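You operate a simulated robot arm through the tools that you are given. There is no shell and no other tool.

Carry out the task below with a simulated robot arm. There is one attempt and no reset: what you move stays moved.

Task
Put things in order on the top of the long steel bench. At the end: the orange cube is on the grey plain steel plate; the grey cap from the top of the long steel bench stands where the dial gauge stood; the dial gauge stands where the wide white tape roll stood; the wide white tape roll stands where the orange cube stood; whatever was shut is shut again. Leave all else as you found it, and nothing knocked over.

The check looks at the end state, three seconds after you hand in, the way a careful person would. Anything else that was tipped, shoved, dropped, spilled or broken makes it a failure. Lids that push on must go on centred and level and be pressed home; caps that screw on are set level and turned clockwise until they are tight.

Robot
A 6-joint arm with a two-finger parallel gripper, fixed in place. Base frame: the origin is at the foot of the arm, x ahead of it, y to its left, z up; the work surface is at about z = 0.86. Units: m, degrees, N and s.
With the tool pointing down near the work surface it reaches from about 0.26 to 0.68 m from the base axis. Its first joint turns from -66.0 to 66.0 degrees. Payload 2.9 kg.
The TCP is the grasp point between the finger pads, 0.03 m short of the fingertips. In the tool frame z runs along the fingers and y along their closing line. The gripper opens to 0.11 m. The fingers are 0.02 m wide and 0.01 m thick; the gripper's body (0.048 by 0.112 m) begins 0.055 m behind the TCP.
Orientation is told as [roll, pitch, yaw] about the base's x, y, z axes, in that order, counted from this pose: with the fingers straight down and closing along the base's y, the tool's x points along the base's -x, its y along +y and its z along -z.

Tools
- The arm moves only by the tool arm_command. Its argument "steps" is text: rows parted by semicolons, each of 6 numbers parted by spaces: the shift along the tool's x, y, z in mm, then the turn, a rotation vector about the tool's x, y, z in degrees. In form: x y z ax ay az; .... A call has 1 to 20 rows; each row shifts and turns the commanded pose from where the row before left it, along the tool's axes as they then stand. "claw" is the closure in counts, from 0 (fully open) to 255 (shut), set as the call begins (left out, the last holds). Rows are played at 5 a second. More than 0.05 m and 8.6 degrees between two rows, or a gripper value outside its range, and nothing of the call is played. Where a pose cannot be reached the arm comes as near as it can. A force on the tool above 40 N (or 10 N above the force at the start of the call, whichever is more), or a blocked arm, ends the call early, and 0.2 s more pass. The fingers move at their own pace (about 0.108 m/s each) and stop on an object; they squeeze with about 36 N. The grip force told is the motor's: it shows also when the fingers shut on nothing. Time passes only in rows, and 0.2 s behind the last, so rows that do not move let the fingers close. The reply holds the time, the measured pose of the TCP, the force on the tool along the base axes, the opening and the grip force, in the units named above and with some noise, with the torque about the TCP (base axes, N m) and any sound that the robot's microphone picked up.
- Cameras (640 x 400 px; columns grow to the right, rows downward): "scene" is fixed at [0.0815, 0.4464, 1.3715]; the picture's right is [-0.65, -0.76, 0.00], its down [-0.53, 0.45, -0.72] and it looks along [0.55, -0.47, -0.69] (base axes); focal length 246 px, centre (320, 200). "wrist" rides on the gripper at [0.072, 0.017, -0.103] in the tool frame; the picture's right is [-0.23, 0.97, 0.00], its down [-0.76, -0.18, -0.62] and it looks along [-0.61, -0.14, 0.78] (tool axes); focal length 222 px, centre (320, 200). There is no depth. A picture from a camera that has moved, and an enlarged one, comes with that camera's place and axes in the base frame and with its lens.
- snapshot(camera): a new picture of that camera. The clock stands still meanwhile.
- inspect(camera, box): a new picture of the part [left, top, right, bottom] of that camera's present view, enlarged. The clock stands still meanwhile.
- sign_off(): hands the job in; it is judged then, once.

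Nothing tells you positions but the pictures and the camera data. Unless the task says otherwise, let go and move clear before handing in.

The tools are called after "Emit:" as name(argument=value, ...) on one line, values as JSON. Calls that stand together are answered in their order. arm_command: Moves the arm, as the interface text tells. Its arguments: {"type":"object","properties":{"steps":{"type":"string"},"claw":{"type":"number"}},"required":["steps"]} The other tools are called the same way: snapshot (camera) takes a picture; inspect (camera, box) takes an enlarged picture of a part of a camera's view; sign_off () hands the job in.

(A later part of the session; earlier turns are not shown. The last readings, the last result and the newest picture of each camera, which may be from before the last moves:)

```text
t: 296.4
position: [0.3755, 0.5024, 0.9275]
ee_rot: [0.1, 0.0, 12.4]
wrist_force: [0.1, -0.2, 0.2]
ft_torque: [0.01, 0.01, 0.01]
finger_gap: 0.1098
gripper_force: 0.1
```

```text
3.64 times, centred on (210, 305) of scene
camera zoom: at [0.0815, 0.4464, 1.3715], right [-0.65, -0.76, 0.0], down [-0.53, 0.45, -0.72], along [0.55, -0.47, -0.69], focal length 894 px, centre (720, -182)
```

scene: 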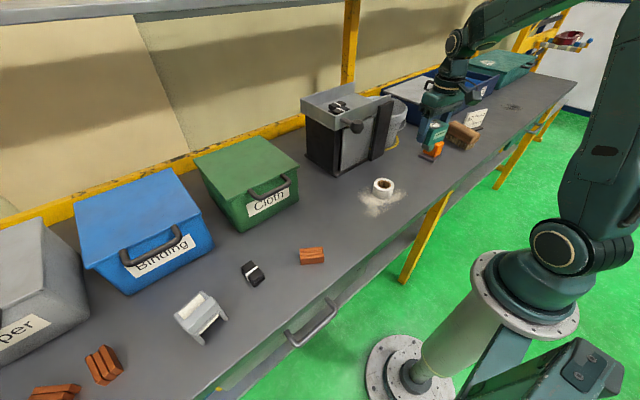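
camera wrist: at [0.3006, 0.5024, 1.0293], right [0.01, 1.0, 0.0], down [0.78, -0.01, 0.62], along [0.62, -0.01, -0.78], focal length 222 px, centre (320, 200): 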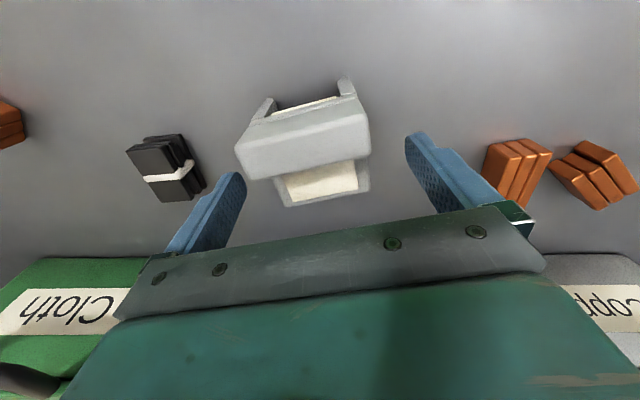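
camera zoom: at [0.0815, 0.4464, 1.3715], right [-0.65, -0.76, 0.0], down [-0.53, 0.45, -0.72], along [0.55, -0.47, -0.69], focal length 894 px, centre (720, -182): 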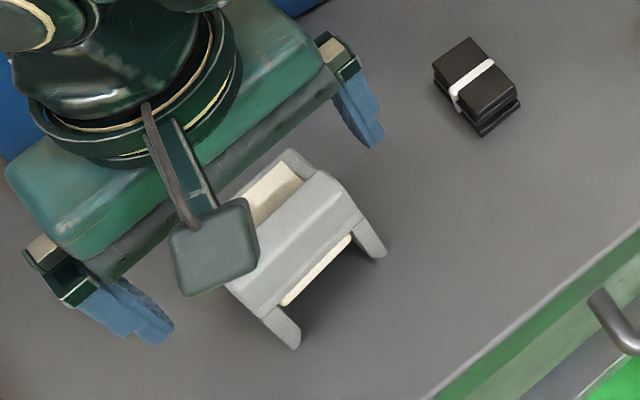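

Before moving this piece I hesitate: the goal speaks of shut things, and the only unexplored fixture in reach is the machine with its knob. I'll first test very gently, with small force-watched nudges, whether the knob moves anything. I back off upward and go there.

Emit:
arm_command(steps="0 0 -30 0 0 6.2; 0 0 -40 0 0 6.2; 0 0 -40 0 0 0; 0 0 -40 0 0 0; 0 0 -30 0 0 0; 0 -40 0 0 0 0; 0 -45 0 0 0 0; 0 -45 0 0 0 0; 0 -45 0 0 0 0; 0 -45 0 0 0 0; 0 -45 0 0 0 0; -10 -45 0 0 0 0; -10 -45 0 0 0 0; -10 -45 0 0 0 0; -10 -45 0 0 0 0; -10 -45 0 0 0 0; -10 -28 0 0 0 0; 0 0 0 0 0 0")

Emit:
snapshot(camera="wrist")

```text
t: 300.2
position: [0.4317, -0.0145, 1.1075]
ee_rot: [0.0, 0.0, 0.0]
wrist_force: [-0.3, 0.0, 0.3]
ft_torque: [0.0, 0.0, 0.05]
finger_gap: 0.1099
gripper_force: 0.2
```

```text
taken
camera wrist: at [0.3589, 0.0008, 1.2094], right [0.23, 0.97, 0.0], down [0.76, -0.18, 0.62], along [0.61, -0.14, -0.78], focal length 222 px, centre (320, 200)
```

wrist: 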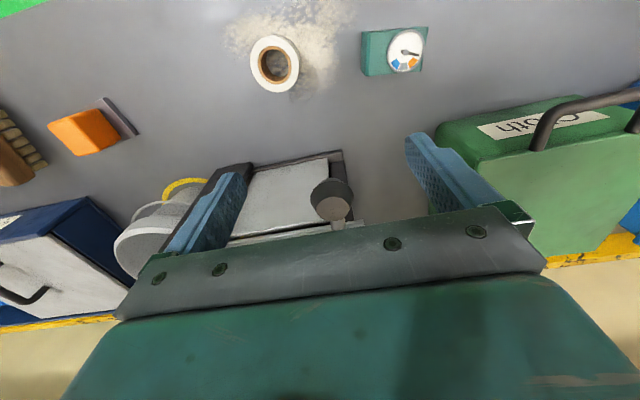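

Emit:
inspect(camera="wrist", box=[220, 130, 420, 240])

Emit:
inspect(camera="scene", box=[325, 90, 405, 150])

```text
3.20 times, centred on (320, 185) of wrist
camera zoom: at [0.3589, 0.0008, 1.2094], right [0.23, 0.97, 0.0], down [0.76, -0.18, 0.62], along [0.61, -0.14, -0.78], focal length 711 px, centre (320, 248)
```

zoom: 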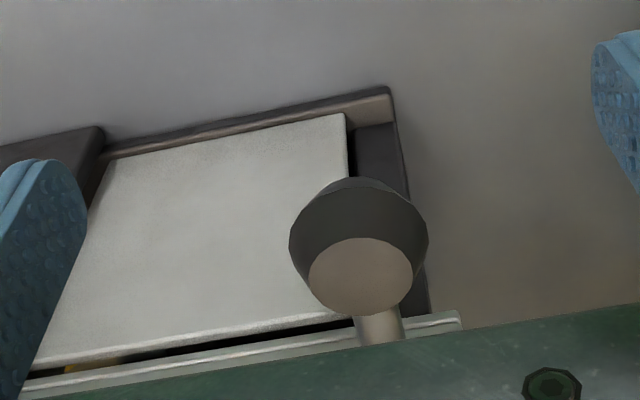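

```text
6.67 times, centred on (365, 120) of scene
camera zoom: at [0.0815, 0.4464, 1.3715], right [-0.65, -0.76, 0.0], down [-0.53, 0.45, -0.72], along [0.55, -0.47, -0.69], focal length 1639 px, centre (20, 733)
```

zoom: 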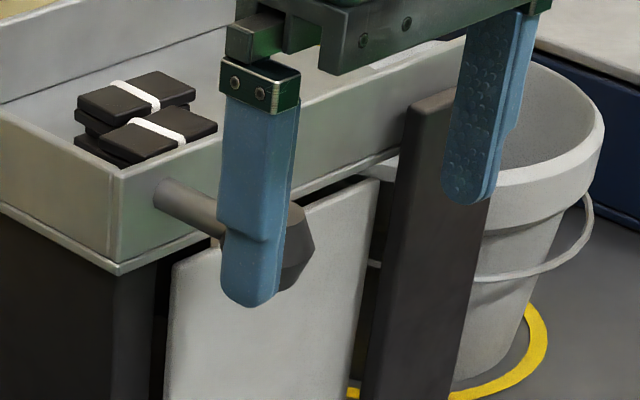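

The knob is a vertical-axis bulb at (0.471, -0.015, ~1.06) on a rod. I straddle it from above and close softly to feel it.

Emit:
arm_command(steps="0 0 -40 0 0 0; -20 0 0 0 0 0; -19 0 0 0 0 0; 0 0 25 0 0 0; 0 0 25 0 0 0; 0 0 20 0 0 0; 0 0 10 0 0 0; 0 0 0 0 0 0", claw=110)

Emit:
snapshot(camera="wrist")

Emit:
inspect(camera="scene", box=[325, 90, 405, 150])

```text
t: 302.0
position: [0.4726, -0.0178, 1.0692]
ee_rot: [0.1, 0.1, 0.0]
wrist_force: [-0.3, 0.0, 0.2]
ft_torque: [-0.03, 0.0, 0.02]
finger_gap: 0.0623
gripper_force: 0.0
```

```text
taken
camera wrist: at [0.4, -0.0016, 1.1707], right [0.23, 0.97, 0.0], down [0.76, -0.18, 0.62], along [0.61, -0.14, -0.78], focal length 222 px, centre (320, 200)
```

wrist: 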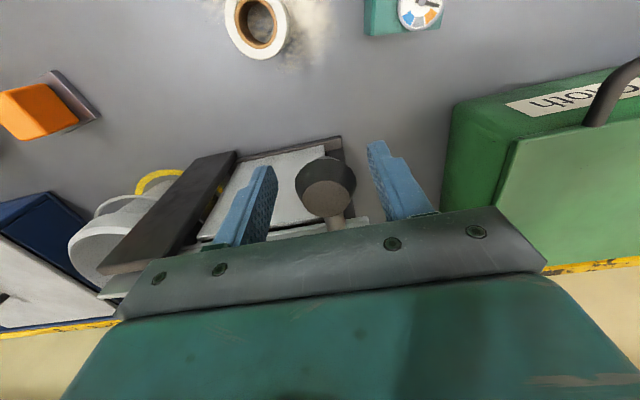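

```text
6.67 times, centred on (365, 120) of scene
camera zoom: at [0.0815, 0.4464, 1.3715], right [-0.65, -0.76, 0.0], down [-0.53, 0.45, -0.72], along [0.55, -0.47, -0.69], focal length 1639 px, centre (20, 733)
```

zoom: 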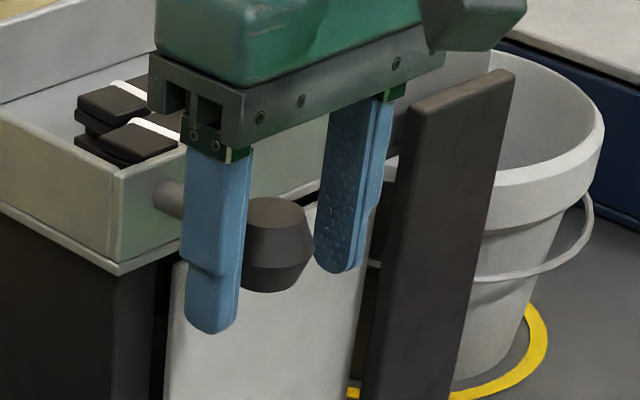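

Emit:
arm_command(steps="0 0 0 0 0 0; 0 0 0 0 0 0; 0 0 0 0 0 0", claw=255)

Emit:
arm_command(steps="1 0 0 0 0 0; 1 0 0 0 0 0; 0 0 0 0 0 0")

```text
t: 302.8
position: [0.4725, -0.015, 1.0692]
ee_rot: [0.1, -0.1, 0.4]
wrist_force: [0.9, 26.4, -2.0]
ft_torque: [0.31, -0.07, 0.19]
finger_gap: 0.0374
gripper_force: 45.1
```

```text
t: 303.6
position: [0.4729, -0.0148, 1.0695]
ee_rot: [0.0, -0.4, 0.3]
wrist_force: [24.7, 27.5, -1.6]
ft_torque: [0.32, -0.07, -0.06]
finger_gap: 0.0372
gripper_force: 44.9
```

Emit:
arm_command(steps="-2 2 0 0 0 0; 0 0 0 0 0 0")

Emit:
arm_command(steps="0 0 -1 0 0 0; 0 0 -1 0 0 0; 0 0 0 0 0 0")

Emit:
arm_command(steps="0 0 1 0 0 0; 0 0 1 0 0 0; 0 0 1 0 0 0; 0 0 0 0 0 0")

```text
t: 304.2
position: [0.4729, -0.0153, 1.0689]
ee_rot: [-0.1, 0.0, -0.1]
wrist_force: [7.2, 12.0, 1.3]
ft_torque: [0.15, -1.14, 0.23]
finger_gap: 0.0374
gripper_force: 44.8
```

```text
t: 305.0
position: [0.472, -0.0146, 1.0711]
ee_rot: [-0.1, 0.1, -0.3]
wrist_force: [9.3, 2.3, -5.3]
ft_torque: [0.45, -0.12, -0.18]
finger_gap: 0.0372
gripper_force: 45.0
```

```text
t: 306.0
position: [0.473, -0.0138, 1.0679]
ee_rot: [-0.1, -0.2, -0.1]
wrist_force: [-1.8, -6.2, 17.3]
ft_torque: [-0.08, 1.11, 0.03]
finger_gap: 0.0374
gripper_force: 45.1
```

Upward the knob gives easily while downward is stiff. I raise it a few more millimetres to see whether it is a lever.

Emit:
arm_command(steps="0 0 -2 0 0 0; 0 0 -2 0 0 0; 0 0 -2 0 0 0; 0 0 -2 0 0 0; 0 0 0 0 0 0")

Emit:
inspect(camera="scene", box=[325, 90, 405, 150])

Emit:
inspect(camera="wrist", box=[220, 130, 420, 240])

```text
t: 307.2
position: [0.4733, -0.0165, 1.0754]
ee_rot: [0.0, 0.0, -0.1]
wrist_force: [1.0, -11.8, -8.5]
ft_torque: [0.42, 0.65, 0.0]
finger_gap: 0.0374
gripper_force: 45.3
```

```text
6.67 times, centred on (365, 120) of scene
camera zoom: at [0.0817, 0.446, 1.3716], right [-0.65, -0.76, 0.0], down [-0.53, 0.45, -0.72], along [0.55, -0.47, -0.69], focal length 1639 px, centre (20, 733)
```

zoom: 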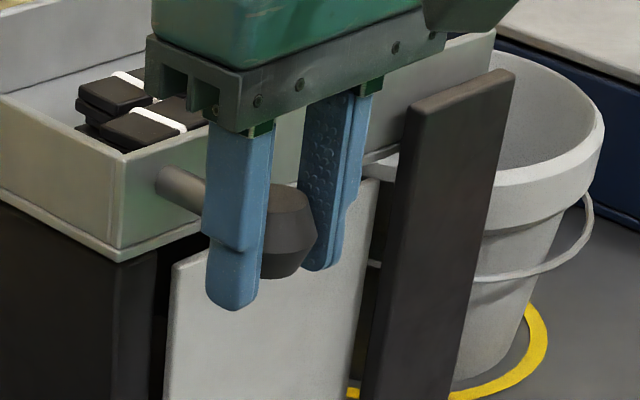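

```text
3.20 times, centred on (320, 185) of wrist
camera zoom: at [0.4, 0.0003, 1.1772], right [0.23, 0.97, 0.0], down [0.76, -0.18, 0.62], along [0.61, -0.14, -0.78], focal length 711 px, centre (320, 248)
```

zoom: 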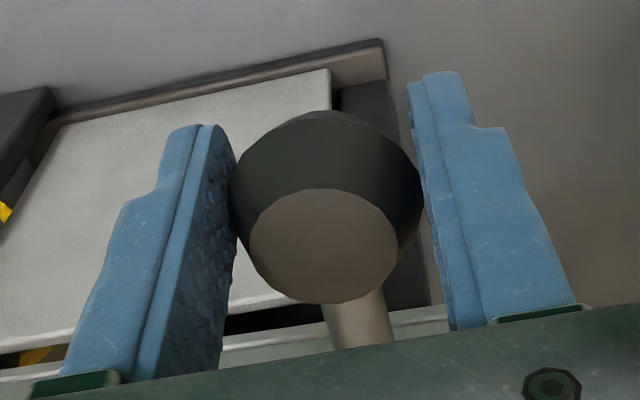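

Lifting the knob seems to raise the whole tray: it may be the machine's lid. I compare the tray's outline with the earlier picture.

Emit:
inspect(camera="scene", box=[300, 80, 360, 130])

Emit:
inspect(camera="scene", box=[300, 110, 360, 160])

```text
8.00 times, centred on (330, 105) of scene
camera zoom: at [0.0817, 0.446, 1.3716], right [-0.65, -0.76, 0.0], down [-0.53, 0.45, -0.72], along [0.55, -0.47, -0.69], focal length 1967 px, centre (240, 960)
```

zoom: 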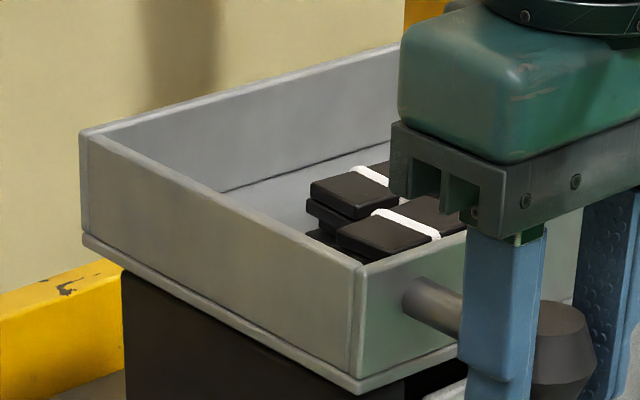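

```text
8.00 times, centred on (330, 135) of scene
camera zoom: at [0.0817, 0.446, 1.3716], right [-0.65, -0.76, 0.0], down [-0.53, 0.45, -0.72], along [0.55, -0.47, -0.69], focal length 1967 px, centre (240, 720)
```

zoom: 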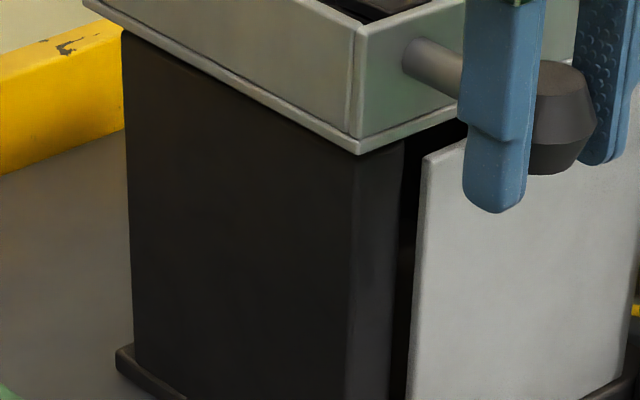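

I lower it back to rest and take the same picture again for an exact comparison.

Emit:
arm_command(steps="0 0 2 0 0 0; 0 0 2 0 0 0; 0 0 2 0 0 0; 0 0 1 0 0 0; 0 0 0 0 0 0")

Emit:
inspect(camera="scene", box=[300, 80, 360, 130])

Emit:
inspect(camera="scene", box=[300, 110, 360, 160])

```text
t: 308.4
position: [0.4723, -0.0138, 1.069]
ee_rot: [0.0, -0.2, 0.0]
wrist_force: [-10.3, -10.4, 19.7]
ft_torque: [-0.13, 1.03, -0.04]
finger_gap: 0.0371
gripper_force: 45.0
```

```text
8.00 times, centred on (330, 105) of scene
camera zoom: at [0.0809, 0.4461, 1.3716], right [-0.65, -0.76, 0.0], down [-0.53, 0.45, -0.72], along [0.55, -0.47, -0.69], focal length 1967 px, centre (240, 960)
```

zoom: 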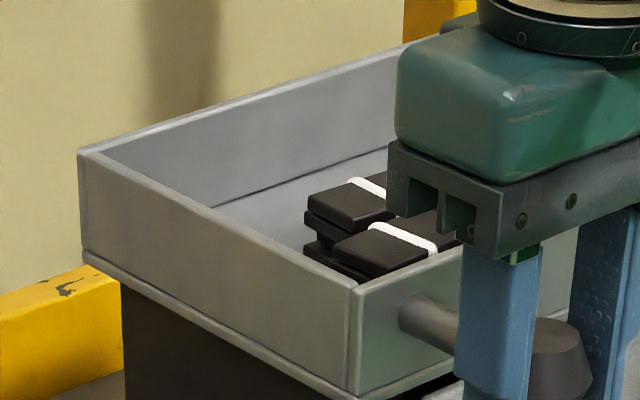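

```text
8.00 times, centred on (330, 135) of scene
camera zoom: at [0.0809, 0.4461, 1.3716], right [-0.65, -0.76, 0.0], down [-0.53, 0.45, -0.72], along [0.55, -0.47, -0.69], focal length 1967 px, centre (240, 720)
```

zoom: 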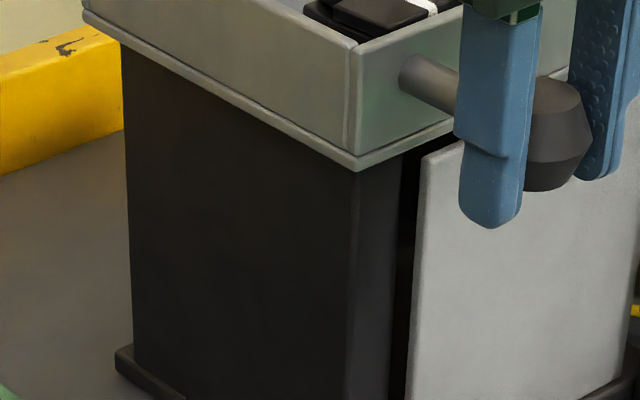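

Clear result: the whole tray rises level with the knob, so it is a lid on the machine's box. I lift it slowly by 2 cm and watch whether it stays level.

Emit:
arm_command(steps="0 0 -2 0 0 0; 0 0 -3 0 0 0; 0 0 -3 0 0 0; 0 0 -3 0 0 0; 0 0 -3 0 0 0; 0 0 -3 0 0 0; 0 0 -3 0 0 0; 0 0 0 0 0 0")

Emit:
inspect(camera="scene", box=[290, 70, 410, 170])

Emit:
snapshot(camera="wrist")

```text
t: 310.2
position: [0.4726, -0.0166, 1.0868]
ee_rot: [-0.1, 0.1, -0.3]
wrist_force: [4.0, -32.7, -13.8]
ft_torque: [0.23, 0.3, -0.15]
finger_gap: 0.0371
gripper_force: 44.9
```

```text
4.00 times, centred on (350, 120) of scene
camera zoom: at [0.0819, 0.4454, 1.3718], right [-0.65, -0.76, 0.0], down [-0.53, 0.45, -0.72], along [0.55, -0.47, -0.69], focal length 983 px, centre (200, 520)
```

zoom: 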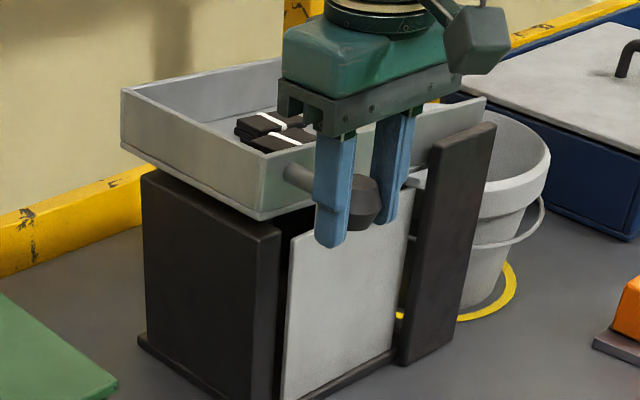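

```text
taken
camera wrist: at [0.3999, -0.0009, 1.1896], right [0.23, 0.97, 0.0], down [0.76, -0.18, 0.62], along [0.61, -0.15, -0.78], focal length 222 px, centre (320, 200)
```

wrist: 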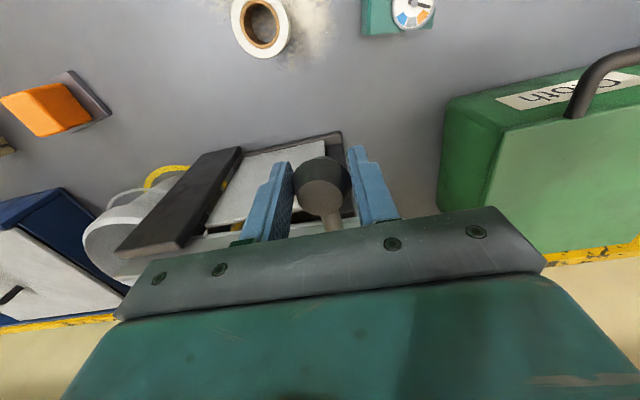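

It rises level on a guide. I relieve the side load and keep lifting to open up the box.

Emit:
arm_command(steps="0 2.5 -2 0 0 0; 0 0 -4 0 0 0; 0 0 -4 0 0 0; 0 0 -4 0 0 0; 0 0 -4 0 0 0; 0 0 0 0 0 0")

Emit:
arm_command(steps="0 0 -4 0 0 0; 0 0 -4 0 0 0; 0 0 -4 0 0 0; 0 0 -4 0 0 0; 0 0 -4 0 0 0; 0 0 0 0 0 0")

Emit:
inspect(camera="scene", box=[290, 60, 420, 170])

```text
t: 310.6
position: [0.4734, -0.0179, 1.0884]
ee_rot: [-0.2, 0.1, -0.9]
wrist_force: [3.8, -7.5, -4.8]
ft_torque: [-0.14, -0.3, 0.22]
finger_gap: 0.0371
gripper_force: 45.1
stopped in row 2: the force on the tool passed its limit at 47 N (the readings are from after the stop); the commanded pose is now the measured one
```

```text
t: 311.7
position: [0.4725, -0.0209, 1.1022]
ee_rot: [-0.3, 0.0, -1.4]
wrist_force: [3.9, -5.3, -5.0]
ft_torque: [-0.15, -0.22, 0.15]
finger_gap: 0.0373
gripper_force: 45.2
stopped in row 5: the force on the tool passed its limit at 41 N (the readings are from after the stop); the commanded pose is now the measured one
```

```text
3.64 times, centred on (355, 115) of scene
camera zoom: at [0.0817, 0.4462, 1.3715], right [-0.65, -0.76, 0.0], down [-0.53, 0.45, -0.72], along [0.55, -0.47, -0.69], focal length 894 px, centre (193, 509)
```

zoom: 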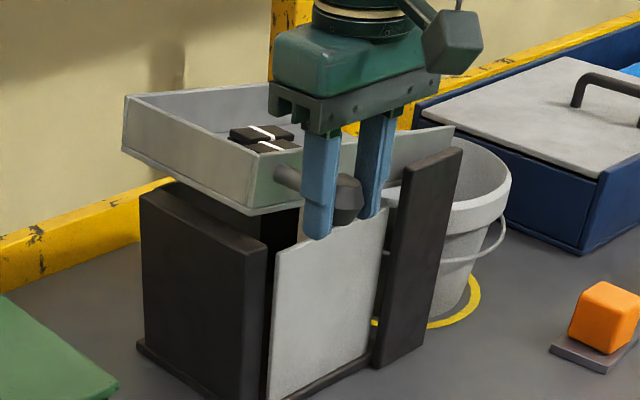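

As it rises it swings toward -y: it is a tipping tray hinged at its right side above the bucket, so tilting it more would spill the black stacks. I lower it back along the same path at once.

Emit:
arm_command(steps="0 1 4 0 0 0; 0 1 4 0 0 0; 0 1 4 0 0 0; 0 0.7 4 0 0 0; 0 0.7 4 0 0 0; 0 0 0 0 0 0")

Emit:
arm_command(steps="0 0.5 4 0 0 0.5; 0 0.5 3 0 0 0.5; 0 0.5 3 0 0 0.4; 0 0 2 0 0 0; 0 0 0 0 0 0")

Emit:
inspect(camera="scene", box=[300, 80, 360, 130])

```text
t: 313.1
position: [0.4726, -0.0161, 1.0843]
ee_rot: [-0.3, 0.0, -1.3]
wrist_force: [4.2, -12.4, -4.7]
ft_torque: [-0.31, -0.03, 0.07]
finger_gap: 0.0371
gripper_force: 44.7
```

```text
t: 314.3
position: [0.4719, -0.0152, 1.0739]
ee_rot: [-0.3, -0.4, -2.8]
wrist_force: [3.7, -16.8, 32.6]
ft_torque: [-0.39, 0.24, -0.21]
finger_gap: 0.0372
gripper_force: 45.5
```

```text
8.00 times, centred on (330, 105) of scene
camera zoom: at [0.0812, 0.4459, 1.3717], right [-0.65, -0.76, 0.0], down [-0.53, 0.45, -0.72], along [0.55, -0.47, -0.69], focal length 1967 px, centre (240, 960)
```

zoom: 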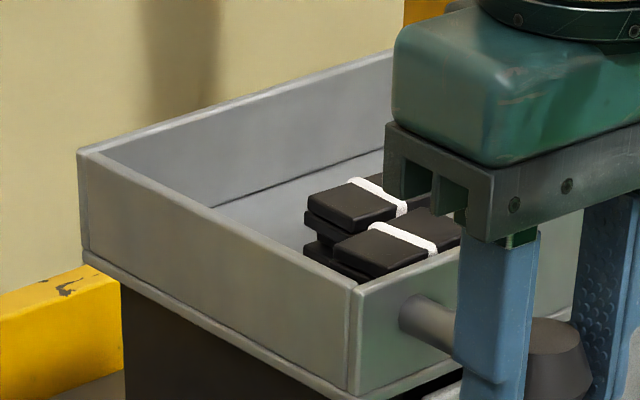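

The tray is back at rest and the stacks have not moved. It's a tipping machine, not a container, so I let go of the knob and rise clear.

Emit:
arm_command(steps="0 0 -1 0 0 0; 0 0 0 0 0 0; 0 0 0 0 0 0; 0 0 0 0 0 0", claw=110)

Emit:
arm_command(steps="0 0 -20 0 0 0; 0 0 -40 0 0 0; 0 0 -40 0 0 0; 20 0 0 0 0 1.4; 30 0 0 0 0 0; 0 0 0 0 0 0", claw=0)

Emit:
snapshot(camera="scene")

Emit:
inspect(camera="scene", box=[290, 70, 430, 180])

```text
t: 315.3
position: [0.4714, -0.0129, 1.0729]
ee_rot: [-0.3, 0.1, -2.6]
wrist_force: [1.1, 0.8, -0.5]
ft_torque: [0.02, -0.03, -0.01]
finger_gap: 0.0627
gripper_force: 0.1
```

```text
t: 316.7
position: [0.4197, -0.01, 1.1732]
ee_rot: [-0.3, 0.2, -4.0]
wrist_force: [0.5, -0.1, 0.9]
ft_torque: [-0.01, 0.0, 0.0]
finger_gap: 0.1102
gripper_force: 0.0
```

```text
taken
```

scene: 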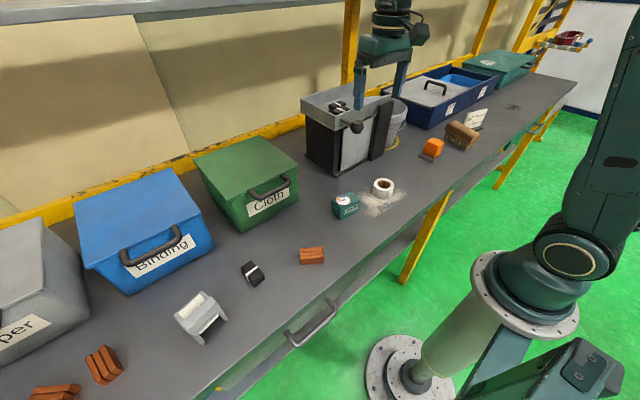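

```text
3.64 times, centred on (360, 125) of scene
camera zoom: at [0.0815, 0.4464, 1.3715], right [-0.65, -0.76, 0.0], down [-0.53, 0.45, -0.72], along [0.55, -0.47, -0.69], focal length 894 px, centre (174, 473)
```

zoom: 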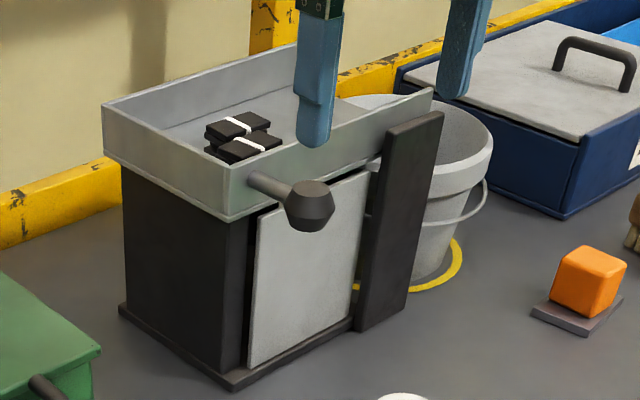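

Everything there is as it was. The world's only small grey item on this top within reach is the hollow grey cover with a grip ridge, which does fit "cap" as a cover; I commit to it. I return above it.

Emit:
arm_command(steps="6.8 42.1 0 0 0 0; 6.8 42.1 0 0 0 0; 6.8 42.1 0 0 0 0; 6.8 42.1 0 0 0 0; 6.8 42.1 0 0 0 0; 6.8 42.1 0 0 0 0; 6.8 42.1 0 0 0 0; 6.8 42.1 0 0 0 0; 6.8 42.1 0 0 0 0; 6.8 42.1 0 0 0 0; 6.8 42.1 0 0 0 0; 6.8 42.1 0 0 0 0; 0 0 0 0 0 -8.2; 0 0 0 0 0 -8.2; 0 0 0 0 0 0")

Emit:
snapshot(camera="wrist")

```text
t: 319.9
position: [0.3655, 0.4891, 1.1623]
ee_rot: [-0.2, 0.0, 12.5]
wrist_force: [0.1, 0.1, -0.5]
ft_torque: [0.06, -0.05, 0.01]
finger_gap: 0.1101
gripper_force: 0.1
out of reach, approached as far as the arm can: row 12
```

```text
taken
camera wrist: at [0.2908, 0.4895, 1.2643], right [0.01, 1.0, 0.0], down [0.78, -0.01, 0.62], along [0.62, -0.01, -0.78], focal length 222 px, centre (320, 200)
```

wrist: 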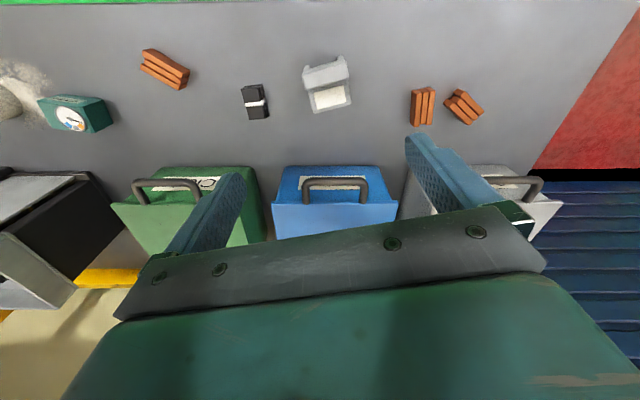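

The arm is above the grey piece. I line up on it again and descend with open fingers.

Emit:
arm_command(steps="0 0 30 0 0 0; 0 0 40 0 0 0; 0 0 40 0 0 0; 0 0 20 0 0 0; 0 0 0 0 0 0")

Emit:
inspect(camera="wrist", box=[230, 60, 430, 200])

```text
t: 321.1
position: [0.3656, 0.4924, 1.0344]
ee_rot: [-0.3, 0.2, 12.4]
wrist_force: [0.4, -0.2, 0.0]
ft_torque: [0.0, 0.02, 0.01]
finger_gap: 0.1099
gripper_force: 0.0
```

```text
2.86 times, centred on (330, 130) of wrist
camera zoom: at [0.2914, 0.4926, 1.1358], right [0.01, 1.0, 0.0], down [0.78, -0.01, 0.62], along [0.62, -0.01, -0.78], focal length 635 px, centre (291, 400)
```

zoom: 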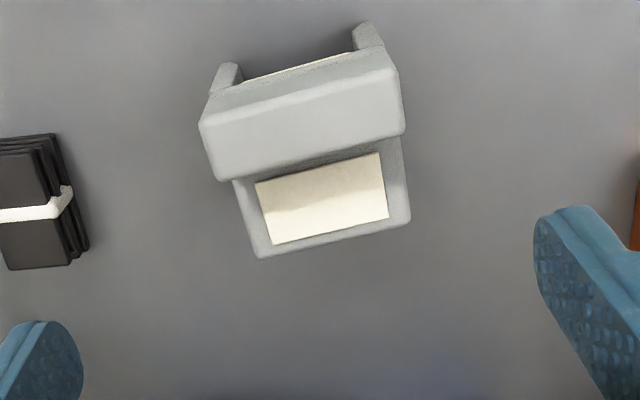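

Emit:
arm_command(steps="-13 7.5 30 0 0 -1.4; 0 0 40 0 0 0; 0 0 30 0 0 0; 0 0 20 0 0 0; 0 0 14 0 0 0; 0 0 0 0 0 0")

Emit:
snapshot(camera="wrist")

```text
t: 322.5
position: [0.3789, 0.4999, 0.8972]
ee_rot: [-0.2, 0.0, 13.9]
wrist_force: [-0.4, -0.3, 0.4]
ft_torque: [0.01, 0.0, 0.03]
finger_gap: 0.1101
gripper_force: 0.1
```

```text
taken
camera wrist: at [0.3037, 0.4979, 1.0], right [-0.01, 1.0, 0.0], down [0.78, 0.01, 0.62], along [0.62, 0.0, -0.78], focal length 222 px, centre (320, 200)
```

wrist: 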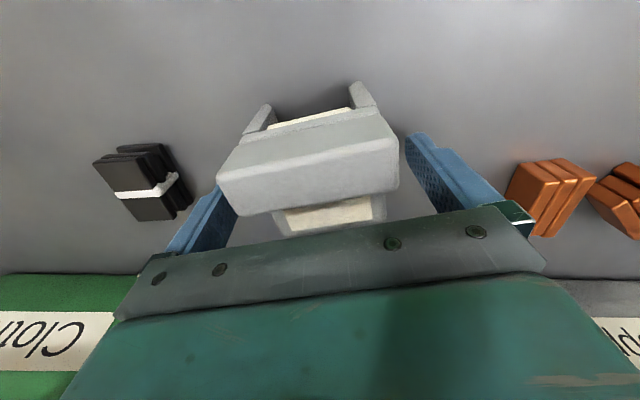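

Emit:
arm_command(steps="0 -3 0 0 0 0; 0 0 0 0 0 0")

Emit:
arm_command(steps="0 0 0 0 0 0; 0 0 0 0 0 0; 0 0 0 0 0 0; 0 0 0 0 0 0", claw=255)

Emit:
arm_command(steps="0 0 -5 0 0 0; 0 0 -10 0 0 0; 0 0 -20 0 0 0; 0 0 0 0 0 0")

Emit:
snapshot(camera="wrist")

Emit:
inspect(camera="scene", box=[130, 250, 290, 360])

```text
t: 323.1
position: [0.3785, 0.4967, 0.8997]
ee_rot: [-0.2, 0.2, 13.8]
wrist_force: [0.3, -0.4, -0.3]
ft_torque: [-0.01, 0.03, 0.01]
finger_gap: 0.11
gripper_force: 0.0
```

```text
t: 324.1
position: [0.3797, 0.496, 0.8991]
ee_rot: [-0.2, 0.0, 13.8]
wrist_force: [-0.1, -0.5, 1.9]
ft_torque: [0.05, 0.02, -0.01]
finger_gap: 0.06
gripper_force: 35.9
```

```text
t: 325.1
position: [0.3792, 0.4958, 0.9328]
ee_rot: [-0.3, 0.1, 13.8]
wrist_force: [-0.2, 0.1, -1.0]
ft_torque: [0.0, -0.03, 0.01]
finger_gap: 0.0604
gripper_force: 36.2
```

```text
taken
camera wrist: at [0.3048, 0.4947, 1.0355], right [-0.01, 1.0, -0.01], down [0.78, 0.01, 0.62], along [0.62, 0.0, -0.78], focal length 222 px, centre (320, 200)
```

wrist: 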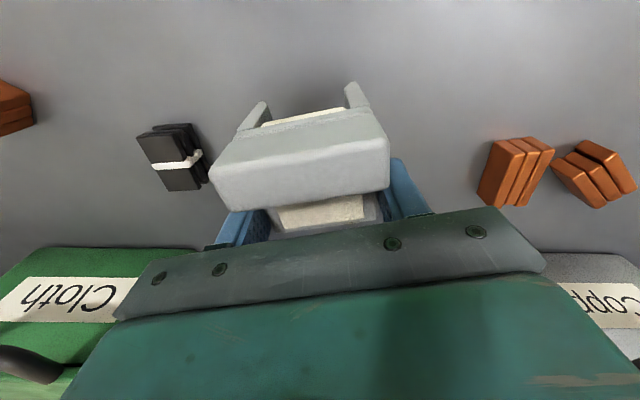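

```text
3.64 times, centred on (210, 305) of scene
camera zoom: at [0.0815, 0.4464, 1.3715], right [-0.65, -0.76, 0.0], down [-0.53, 0.45, -0.72], along [0.55, -0.47, -0.69], focal length 894 px, centre (720, -182)
```

zoom: 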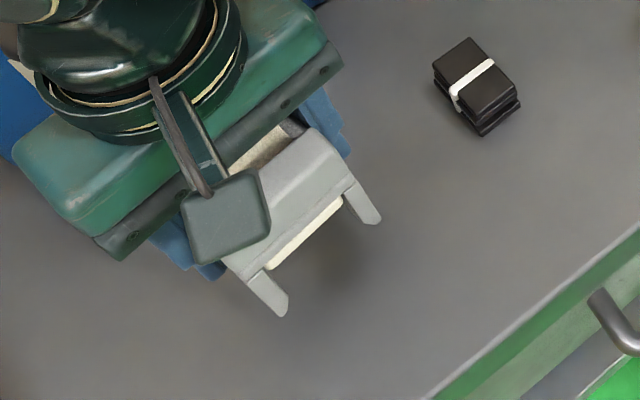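

It's gripped and lifted. I raise it further and check whether anything was hidden underneath.

Emit:
arm_command(steps="0 0 -20 0 0 0; 0 0 -30 0 0 0; 0 0 -30 0 0 0; 0 0 0 0 0 0")

Emit:
inspect(camera="scene", box=[130, 240, 290, 360])

Emit:
snapshot(camera="wrist")

```text
t: 326.1
position: [0.3792, 0.4973, 1.0141]
ee_rot: [-0.3, 0.1, 13.8]
wrist_force: [0.0, -0.1, -2.1]
ft_torque: [0.01, -0.04, 0.0]
finger_gap: 0.0601
gripper_force: 36.5
```

```text
3.33 times, centred on (210, 300) of scene
camera zoom: at [0.0815, 0.4464, 1.3715], right [-0.65, -0.76, 0.0], down [-0.53, 0.45, -0.72], along [0.55, -0.47, -0.69], focal length 820 px, centre (687, -133)
```

zoom: 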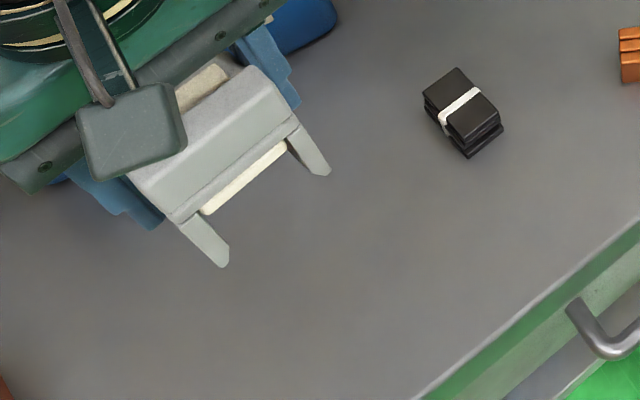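

```text
taken
camera wrist: at [0.3045, 0.4963, 1.1164], right [-0.01, 1.0, -0.01], down [0.78, 0.01, 0.62], along [0.62, 0.0, -0.78], focal length 222 px, centre (320, 200)
```

wrist: 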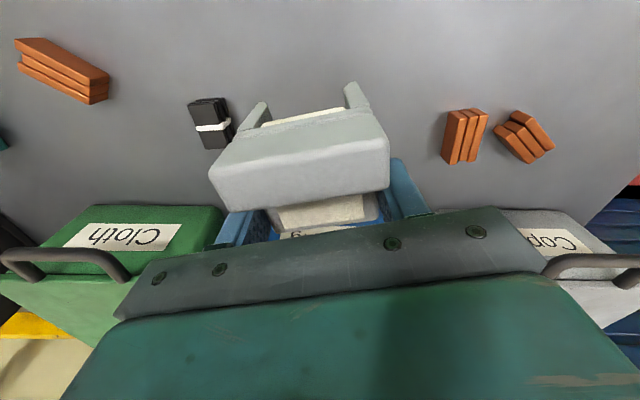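

Nothing was underneath. I carry it to where the gauge stood, keeping to smaller x on the way so it clears the bin handle and the knob.

Emit:
arm_command(steps="29 7 0 0 0 0; 10.5 -42.7 0 0 0 0; 10.5 -42.7 0 0 0 0; 10.5 -42.7 0 0 0 0; 10.5 -42.7 0 0 0 0; 10.5 -42.7 0 0 0 0; 10.5 -42.7 0 0 0 0; 10.5 -42.7 0 0 0 0; 10.5 -42.7 0 0 0 0; 10.5 -42.7 0 0 0 0; 10.5 -42.7 0 0 0 0; 10.5 -42.7 0 0 0 0; 10.5 -42.7 0 0 0 0; 10.5 -42.7 0 0 0 0; 10.5 -42.7 0 0 0 0; 10.5 -42.7 0 0 0 0; -22.5 -25.6 0 0 0 0; -22.5 -25.6 0 0 0 0; 0 0 0 0 0 0")

Emit:
snapshot(camera="wrist")

Emit:
inspect(camera="scene", box=[340, 110, 470, 200])

```text
t: 330.1
position: [0.4044, -0.2065, 1.0181]
ee_rot: [-0.2, 0.0, 13.9]
wrist_force: [-0.1, -0.1, -1.2]
ft_torque: [-0.02, -0.02, 0.02]
finger_gap: 0.0597
gripper_force: 35.9
```

```text
taken
camera wrist: at [0.3312, -0.2074, 1.1204], right [-0.01, 1.0, 0.0], down [0.78, 0.01, 0.62], along [0.62, 0.0, -0.78], focal length 222 px, centre (320, 200)
```

wrist: 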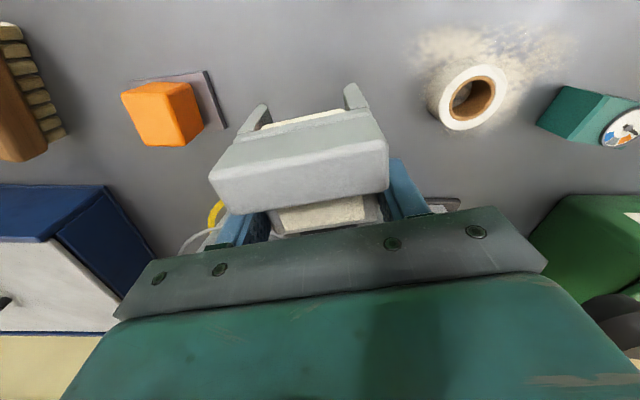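

```text
4.44 times, centred on (405, 155) of scene
camera zoom: at [0.0815, 0.4464, 1.3715], right [-0.65, -0.76, 0.0], down [-0.53, 0.45, -0.72], along [0.55, -0.47, -0.69], focal length 1093 px, centre (-58, 400)
```

zoom: 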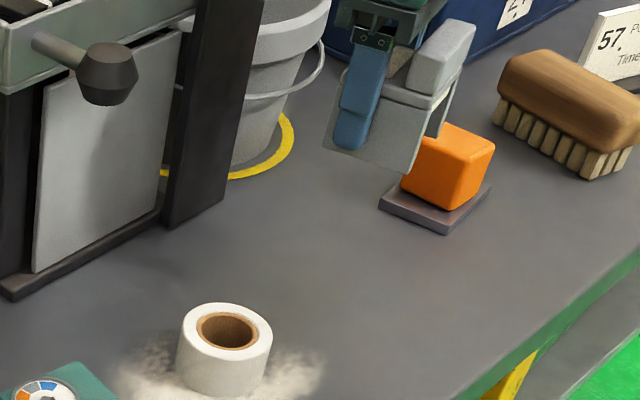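

Emit:
arm_command(steps="-2 4.6 20 0 0 0; 0 0 30 0 0 0; 0 0 30 0 0 0; 0 0 20 0 0 0; 0 0 10 0 0 0; 0 0 3 0 0 0; 0 0 0 0 0 0")

Emit:
arm_command(steps="0 0 2 0 0 0; 0 0 2 0 0 0; 0 0 1.5 0 0 0; 0 0 0 0 0 0")

```text
t: 331.7
position: [0.407, -0.1982, 0.9039]
ee_rot: [-0.2, 0.0, 13.9]
wrist_force: [0.2, -0.1, -0.8]
ft_torque: [0.01, -0.03, -0.02]
finger_gap: 0.0596
gripper_force: 35.6
```

```text
t: 332.7
position: [0.4058, -0.1981, 0.8981]
ee_rot: [-0.3, 0.0, 13.8]
wrist_force: [-1.4, -1.9, 5.7]
ft_torque: [0.15, 0.08, -0.01]
finger_gap: 0.0593
gripper_force: 35.9
```

It touches down. I open and retreat upward.

Emit:
arm_command(steps="0 0 0 0 0 0; 0 0 0 0 0 0; 0 0 0 0 0 0; 0 0 0 0 0 0", claw=60)

Emit:
arm_command(steps="0 0 -10 0 0 0; 0 0 -20 0 0 0; 0 0 -30 0 0 0; 0 0 -40 0 0 0; 0 0 -40 0 0 0; 0 0 0 0 0 0", claw=0)

Emit:
snapshot(camera="wrist")

Emit:
snapshot(camera="scene")

Emit:
inspect(camera="scene", box=[320, 110, 480, 220])

```text
t: 333.7
position: [0.4062, -0.198, 0.8984]
ee_rot: [-0.1, 0.0, 13.9]
wrist_force: [0.5, -0.2, 0.2]
ft_torque: [-0.06, 0.01, 0.01]
finger_gap: 0.0846
gripper_force: 0.2
```

```text
t: 335.1
position: [0.4057, -0.1966, 1.0416]
ee_rot: [-0.2, 0.1, 13.9]
wrist_force: [0.0, 0.8, 0.1]
ft_torque: [0.02, 0.02, 0.03]
finger_gap: 0.1096
gripper_force: 0.1
```

```text
taken
camera wrist: at [0.3315, -0.1979, 1.1438], right [-0.01, 1.0, 0.0], down [0.78, 0.01, 0.62], along [0.62, 0.0, -0.78], focal length 222 px, centre (320, 200)
```

wrist: 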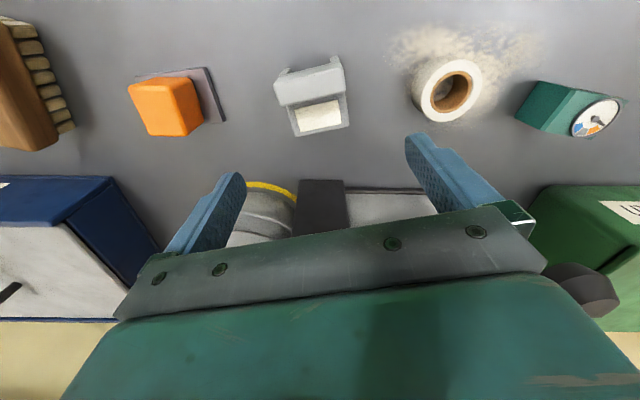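

```text
taken
```

scene: 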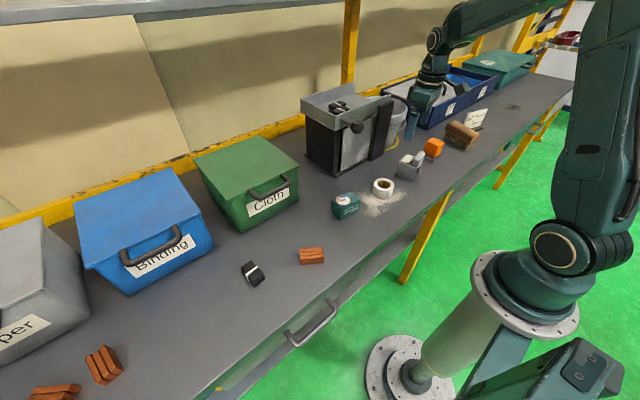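

```text
3.64 times, centred on (400, 165) of scene
camera zoom: at [0.0815, 0.4464, 1.3715], right [-0.65, -0.76, 0.0], down [-0.53, 0.45, -0.72], along [0.55, -0.47, -0.69], focal length 894 px, centre (29, 327)
```

zoom: 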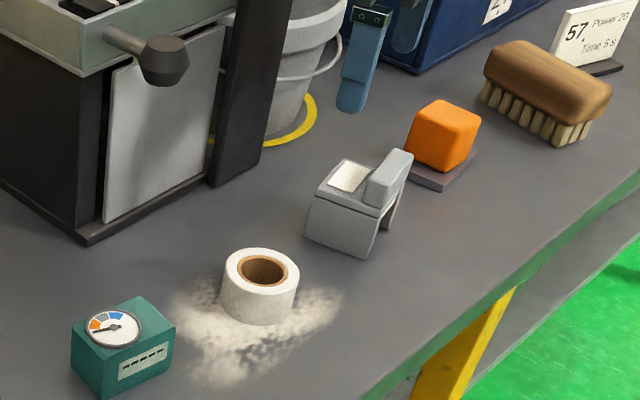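

All four are in place. I check that both bin lids are fully shut and that nothing else moved.

Emit:
inspect(camera="scene", box=[170, 140, 310, 250])

Emit:
inspect(camera="scene", box=[60, 150, 230, 310])

Emit:
inspect(camera="scene", box=[300, 80, 360, 130])

```text
3.64 times, centred on (240, 195) of scene
camera zoom: at [0.0815, 0.4464, 1.3715], right [-0.65, -0.76, 0.0], down [-0.53, 0.45, -0.72], along [0.55, -0.47, -0.69], focal length 894 px, centre (611, 218)
```

zoom: 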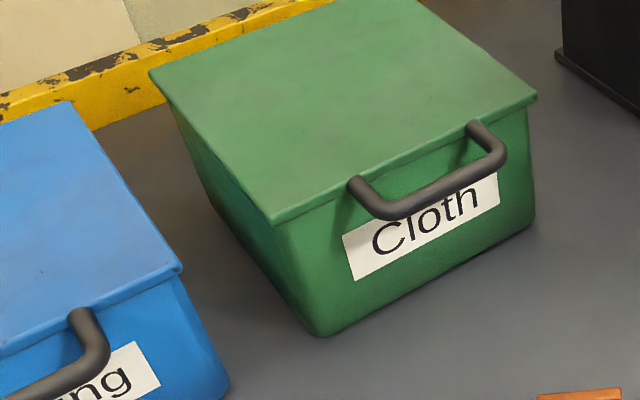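

```text
2.50 times, centred on (145, 230) of scene
camera zoom: at [0.0815, 0.4464, 1.3715], right [-0.65, -0.76, 0.0], down [-0.53, 0.45, -0.72], along [0.55, -0.47, -0.69], focal length 615 px, centre (758, 125)
```

zoom: 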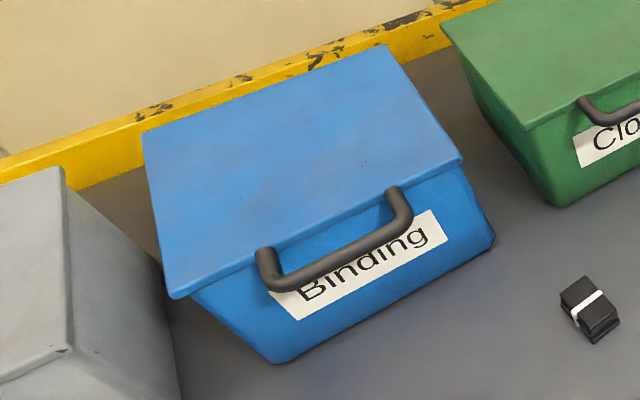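

```text
8.00 times, centred on (330, 105) of scene
camera zoom: at [0.0815, 0.4464, 1.3715], right [-0.65, -0.76, 0.0], down [-0.53, 0.45, -0.72], along [0.55, -0.47, -0.69], focal length 1967 px, centre (240, 960)
```

zoom: 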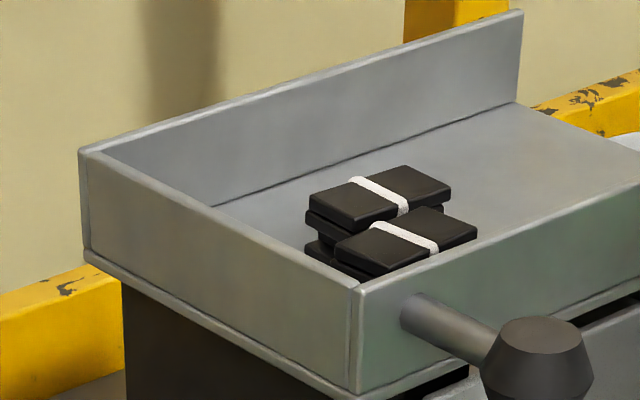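

Everything matches the start. One doubt remains: that tipping tray also covers the machine's box, so it counts as something shut. With the stacks having stayed put at about 10° of tilt, I can raise it just that far again, let friction hold it, and look underneath.

Emit:
arm_command(steps="10 0 -40 0 0 7; 0 0 -45 0 0 6.9; 0 0 -45 0 0 0; -10 45 0 0 0 0; -10 45 0 0 0 0; -20 45 0 0 0 0; -20 45 0 0 0 0; -15 2 0 0 0 0; 0 0 0 0 0 0", claw=110)

Emit:
snapshot(camera="wrist")

```text
t: 337.1
position: [0.4741, -0.0157, 1.1681]
ee_rot: [-0.3, 0.0, -0.1]
wrist_force: [0.1, -1.1, -0.2]
ft_torque: [0.02, 0.02, 0.0]
finger_gap: 0.0627
gripper_force: 0.1
```

```text
taken
camera wrist: at [0.4007, 0.0007, 1.2701], right [0.23, 0.97, 0.0], down [0.76, -0.18, 0.62], along [0.61, -0.15, -0.78], focal length 222 px, centre (320, 200)
```

wrist: 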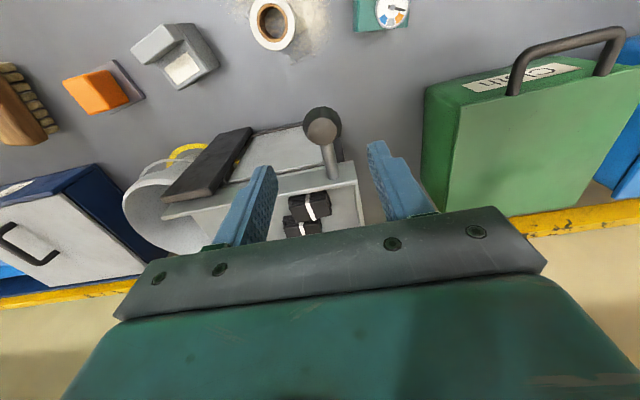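

Emit:
arm_command(steps="2 1 30 0 0 0; 0 0 30 0 0 0; 0 0 25 0 0 0; 0 0 14 0 0 0; 0 0 0 0 0 0")

Emit:
arm_command(steps="0 0 0 0 0 0; 0 0 0 0 0 0; 0 0 0 0 0 0", claw=255)

Emit:
arm_command(steps="0 -0.4 -1.6 -0.5 0 0; 0 -0.4 -1.6 -0.5 0 0; 0 -0.4 -1.6 -0.5 0 0; 0 -0.4 -1.6 -0.5 0 0; 0 -0.4 -1.6 -0.5 0 0; 0 -0.4 -1.6 -0.5 0 0; 0 -0.4 -1.6 -0.5 0 0; 0 -0.4 -1.6 -0.5 0 0; 0 0 0 0 0 0")

```text
t: 338.3
position: [0.4709, -0.0191, 1.0695]
ee_rot: [-0.3, 0.0, -0.1]
wrist_force: [-0.1, 0.3, -0.6]
ft_torque: [0.02, 0.01, 0.04]
finger_gap: 0.0626
gripper_force: 0.2
```

```text
t: 339.1
position: [0.4709, -0.0152, 1.0694]
ee_rot: [-0.3, 0.1, 0.3]
wrist_force: [2.4, 32.4, -1.9]
ft_torque: [0.4, 0.04, 0.29]
finger_gap: 0.0374
gripper_force: 45.2
```

```text
t: 341.1
position: [0.4716, -0.018, 1.0812]
ee_rot: [3.8, 0.0, 0.4]
wrist_force: [17.9, 35.5, 0.8]
ft_torque: [0.36, 0.09, -0.16]
finger_gap: 0.0372
gripper_force: 45.0
```

Emit:
arm_command(steps="0 1.5 0 0 0 0; 0 1.5 0 0 0 0; 0 0 0 0 0 0")

Emit:
arm_command(steps="0 -0.3 -1.6 -0.5 0 0; 0 -0.3 -1.6 -0.5 0 0; 0 -0.3 -1.6 -0.5 0 0; 0 -0.3 -1.6 -0.5 0 0; 0 -0.3 -1.6 -0.5 0 0; 0 -0.3 -1.6 -0.5 0 0; 0 -0.3 -1.6 -0.5 0 0; 0 -0.3 -1.6 -0.5 0 0; 0 0 0 0 0 0")

Emit:
inspect(camera="scene", box=[290, 60, 420, 170])

```text
t: 341.9
position: [0.4714, -0.0163, 1.0827]
ee_rot: [3.7, -0.1, 0.0]
wrist_force: [18.5, 17.9, -2.7]
ft_torque: [0.36, -0.2, 0.17]
finger_gap: 0.0374
gripper_force: 44.6
```

```text
t: 343.9
position: [0.4704, -0.0194, 1.0948]
ee_rot: [7.7, 0.1, 0.0]
wrist_force: [10.3, 22.5, 2.0]
ft_torque: [0.17, -0.68, 0.1]
finger_gap: 0.0374
gripper_force: 45.5
```

```text
3.64 times, centred on (355, 115) of scene
camera zoom: at [0.0817, 0.4471, 1.3712], right [-0.65, -0.76, 0.0], down [-0.53, 0.45, -0.72], along [0.55, -0.47, -0.69], focal length 894 px, centre (193, 509)
```

zoom: 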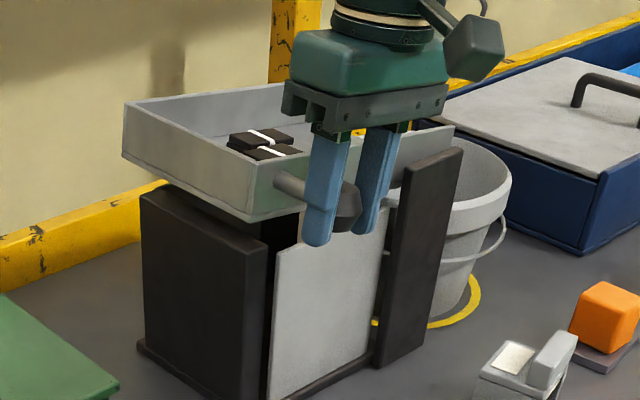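

The tray is up by about 8° and the stacks sit still. I zoom into the gap beneath it.

Emit:
inspect(camera="scene", box=[318, 108, 368, 148])

Emit:
inspect(camera="scene", box=[330, 118, 360, 140])

```text
10.00 times, centred on (343, 128) of scene
camera zoom: at [0.0817, 0.4471, 1.3712], right [-0.65, -0.76, 0.0], down [-0.53, 0.45, -0.72], along [0.55, -0.47, -0.69], focal length 2458 px, centre (90, 920)
```

zoom: 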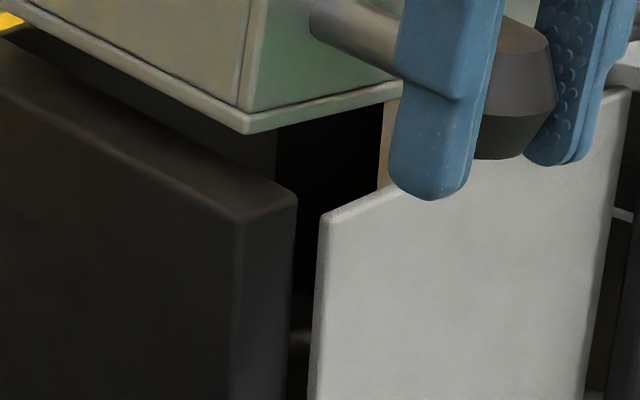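

```text
16.00 times, centred on (345, 129) of scene
camera zoom: at [0.0817, 0.4471, 1.3712], right [-0.65, -0.76, 0.0], down [-0.53, 0.45, -0.72], along [0.55, -0.47, -0.69], focal length 3934 px, centre (-80, 1336)
```

zoom: 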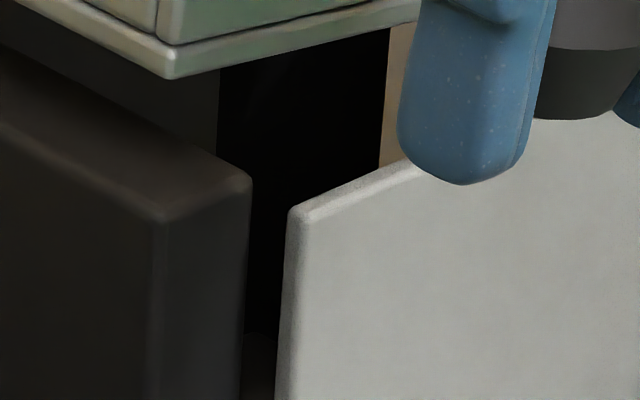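

There does seem to be something with a rounded top low inside. I let go of the knob gently to see whether the tray stays up by itself.

Emit:
arm_command(steps="0 2 0 0 0 0; 0 0 0 0 0 0")

Emit:
arm_command(steps="0 0 0 0 0 0; 0 0 0 0 0 0; 0 0 0 0 0 0", claw=150)

Emit:
inspect(camera="scene", box=[290, 60, 420, 170])

```text
t: 344.5
position: [0.4711, -0.0197, 1.0959]
ee_rot: [7.7, 0.0, -0.2]
wrist_force: [19.6, 11.7, -1.3]
ft_torque: [0.08, 0.43, 0.2]
finger_gap: 0.0373
gripper_force: 44.9
```

```text
t: 345.3
position: [0.4692, -0.0214, 1.0951]
ee_rot: [7.7, 0.1, -0.1]
wrist_force: [0.3, 0.6, -0.7]
ft_torque: [-0.03, 0.0, 0.01]
finger_gap: 0.0453
gripper_force: 0.1
```

```text
3.64 times, centred on (355, 115) of scene
camera zoom: at [0.0815, 0.4464, 1.3715], right [-0.65, -0.76, 0.0], down [-0.53, 0.45, -0.72], along [0.55, -0.47, -0.69], focal length 894 px, centre (193, 509)
```

zoom: 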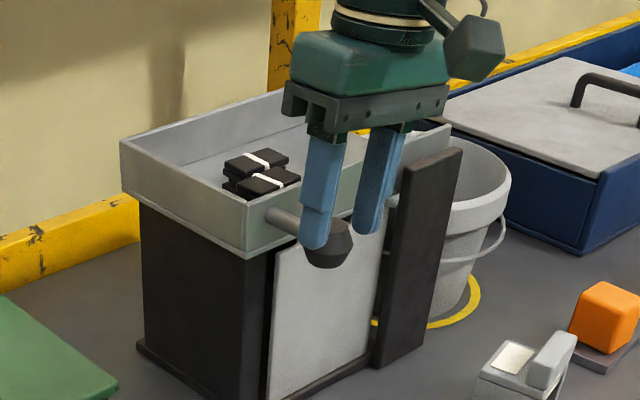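

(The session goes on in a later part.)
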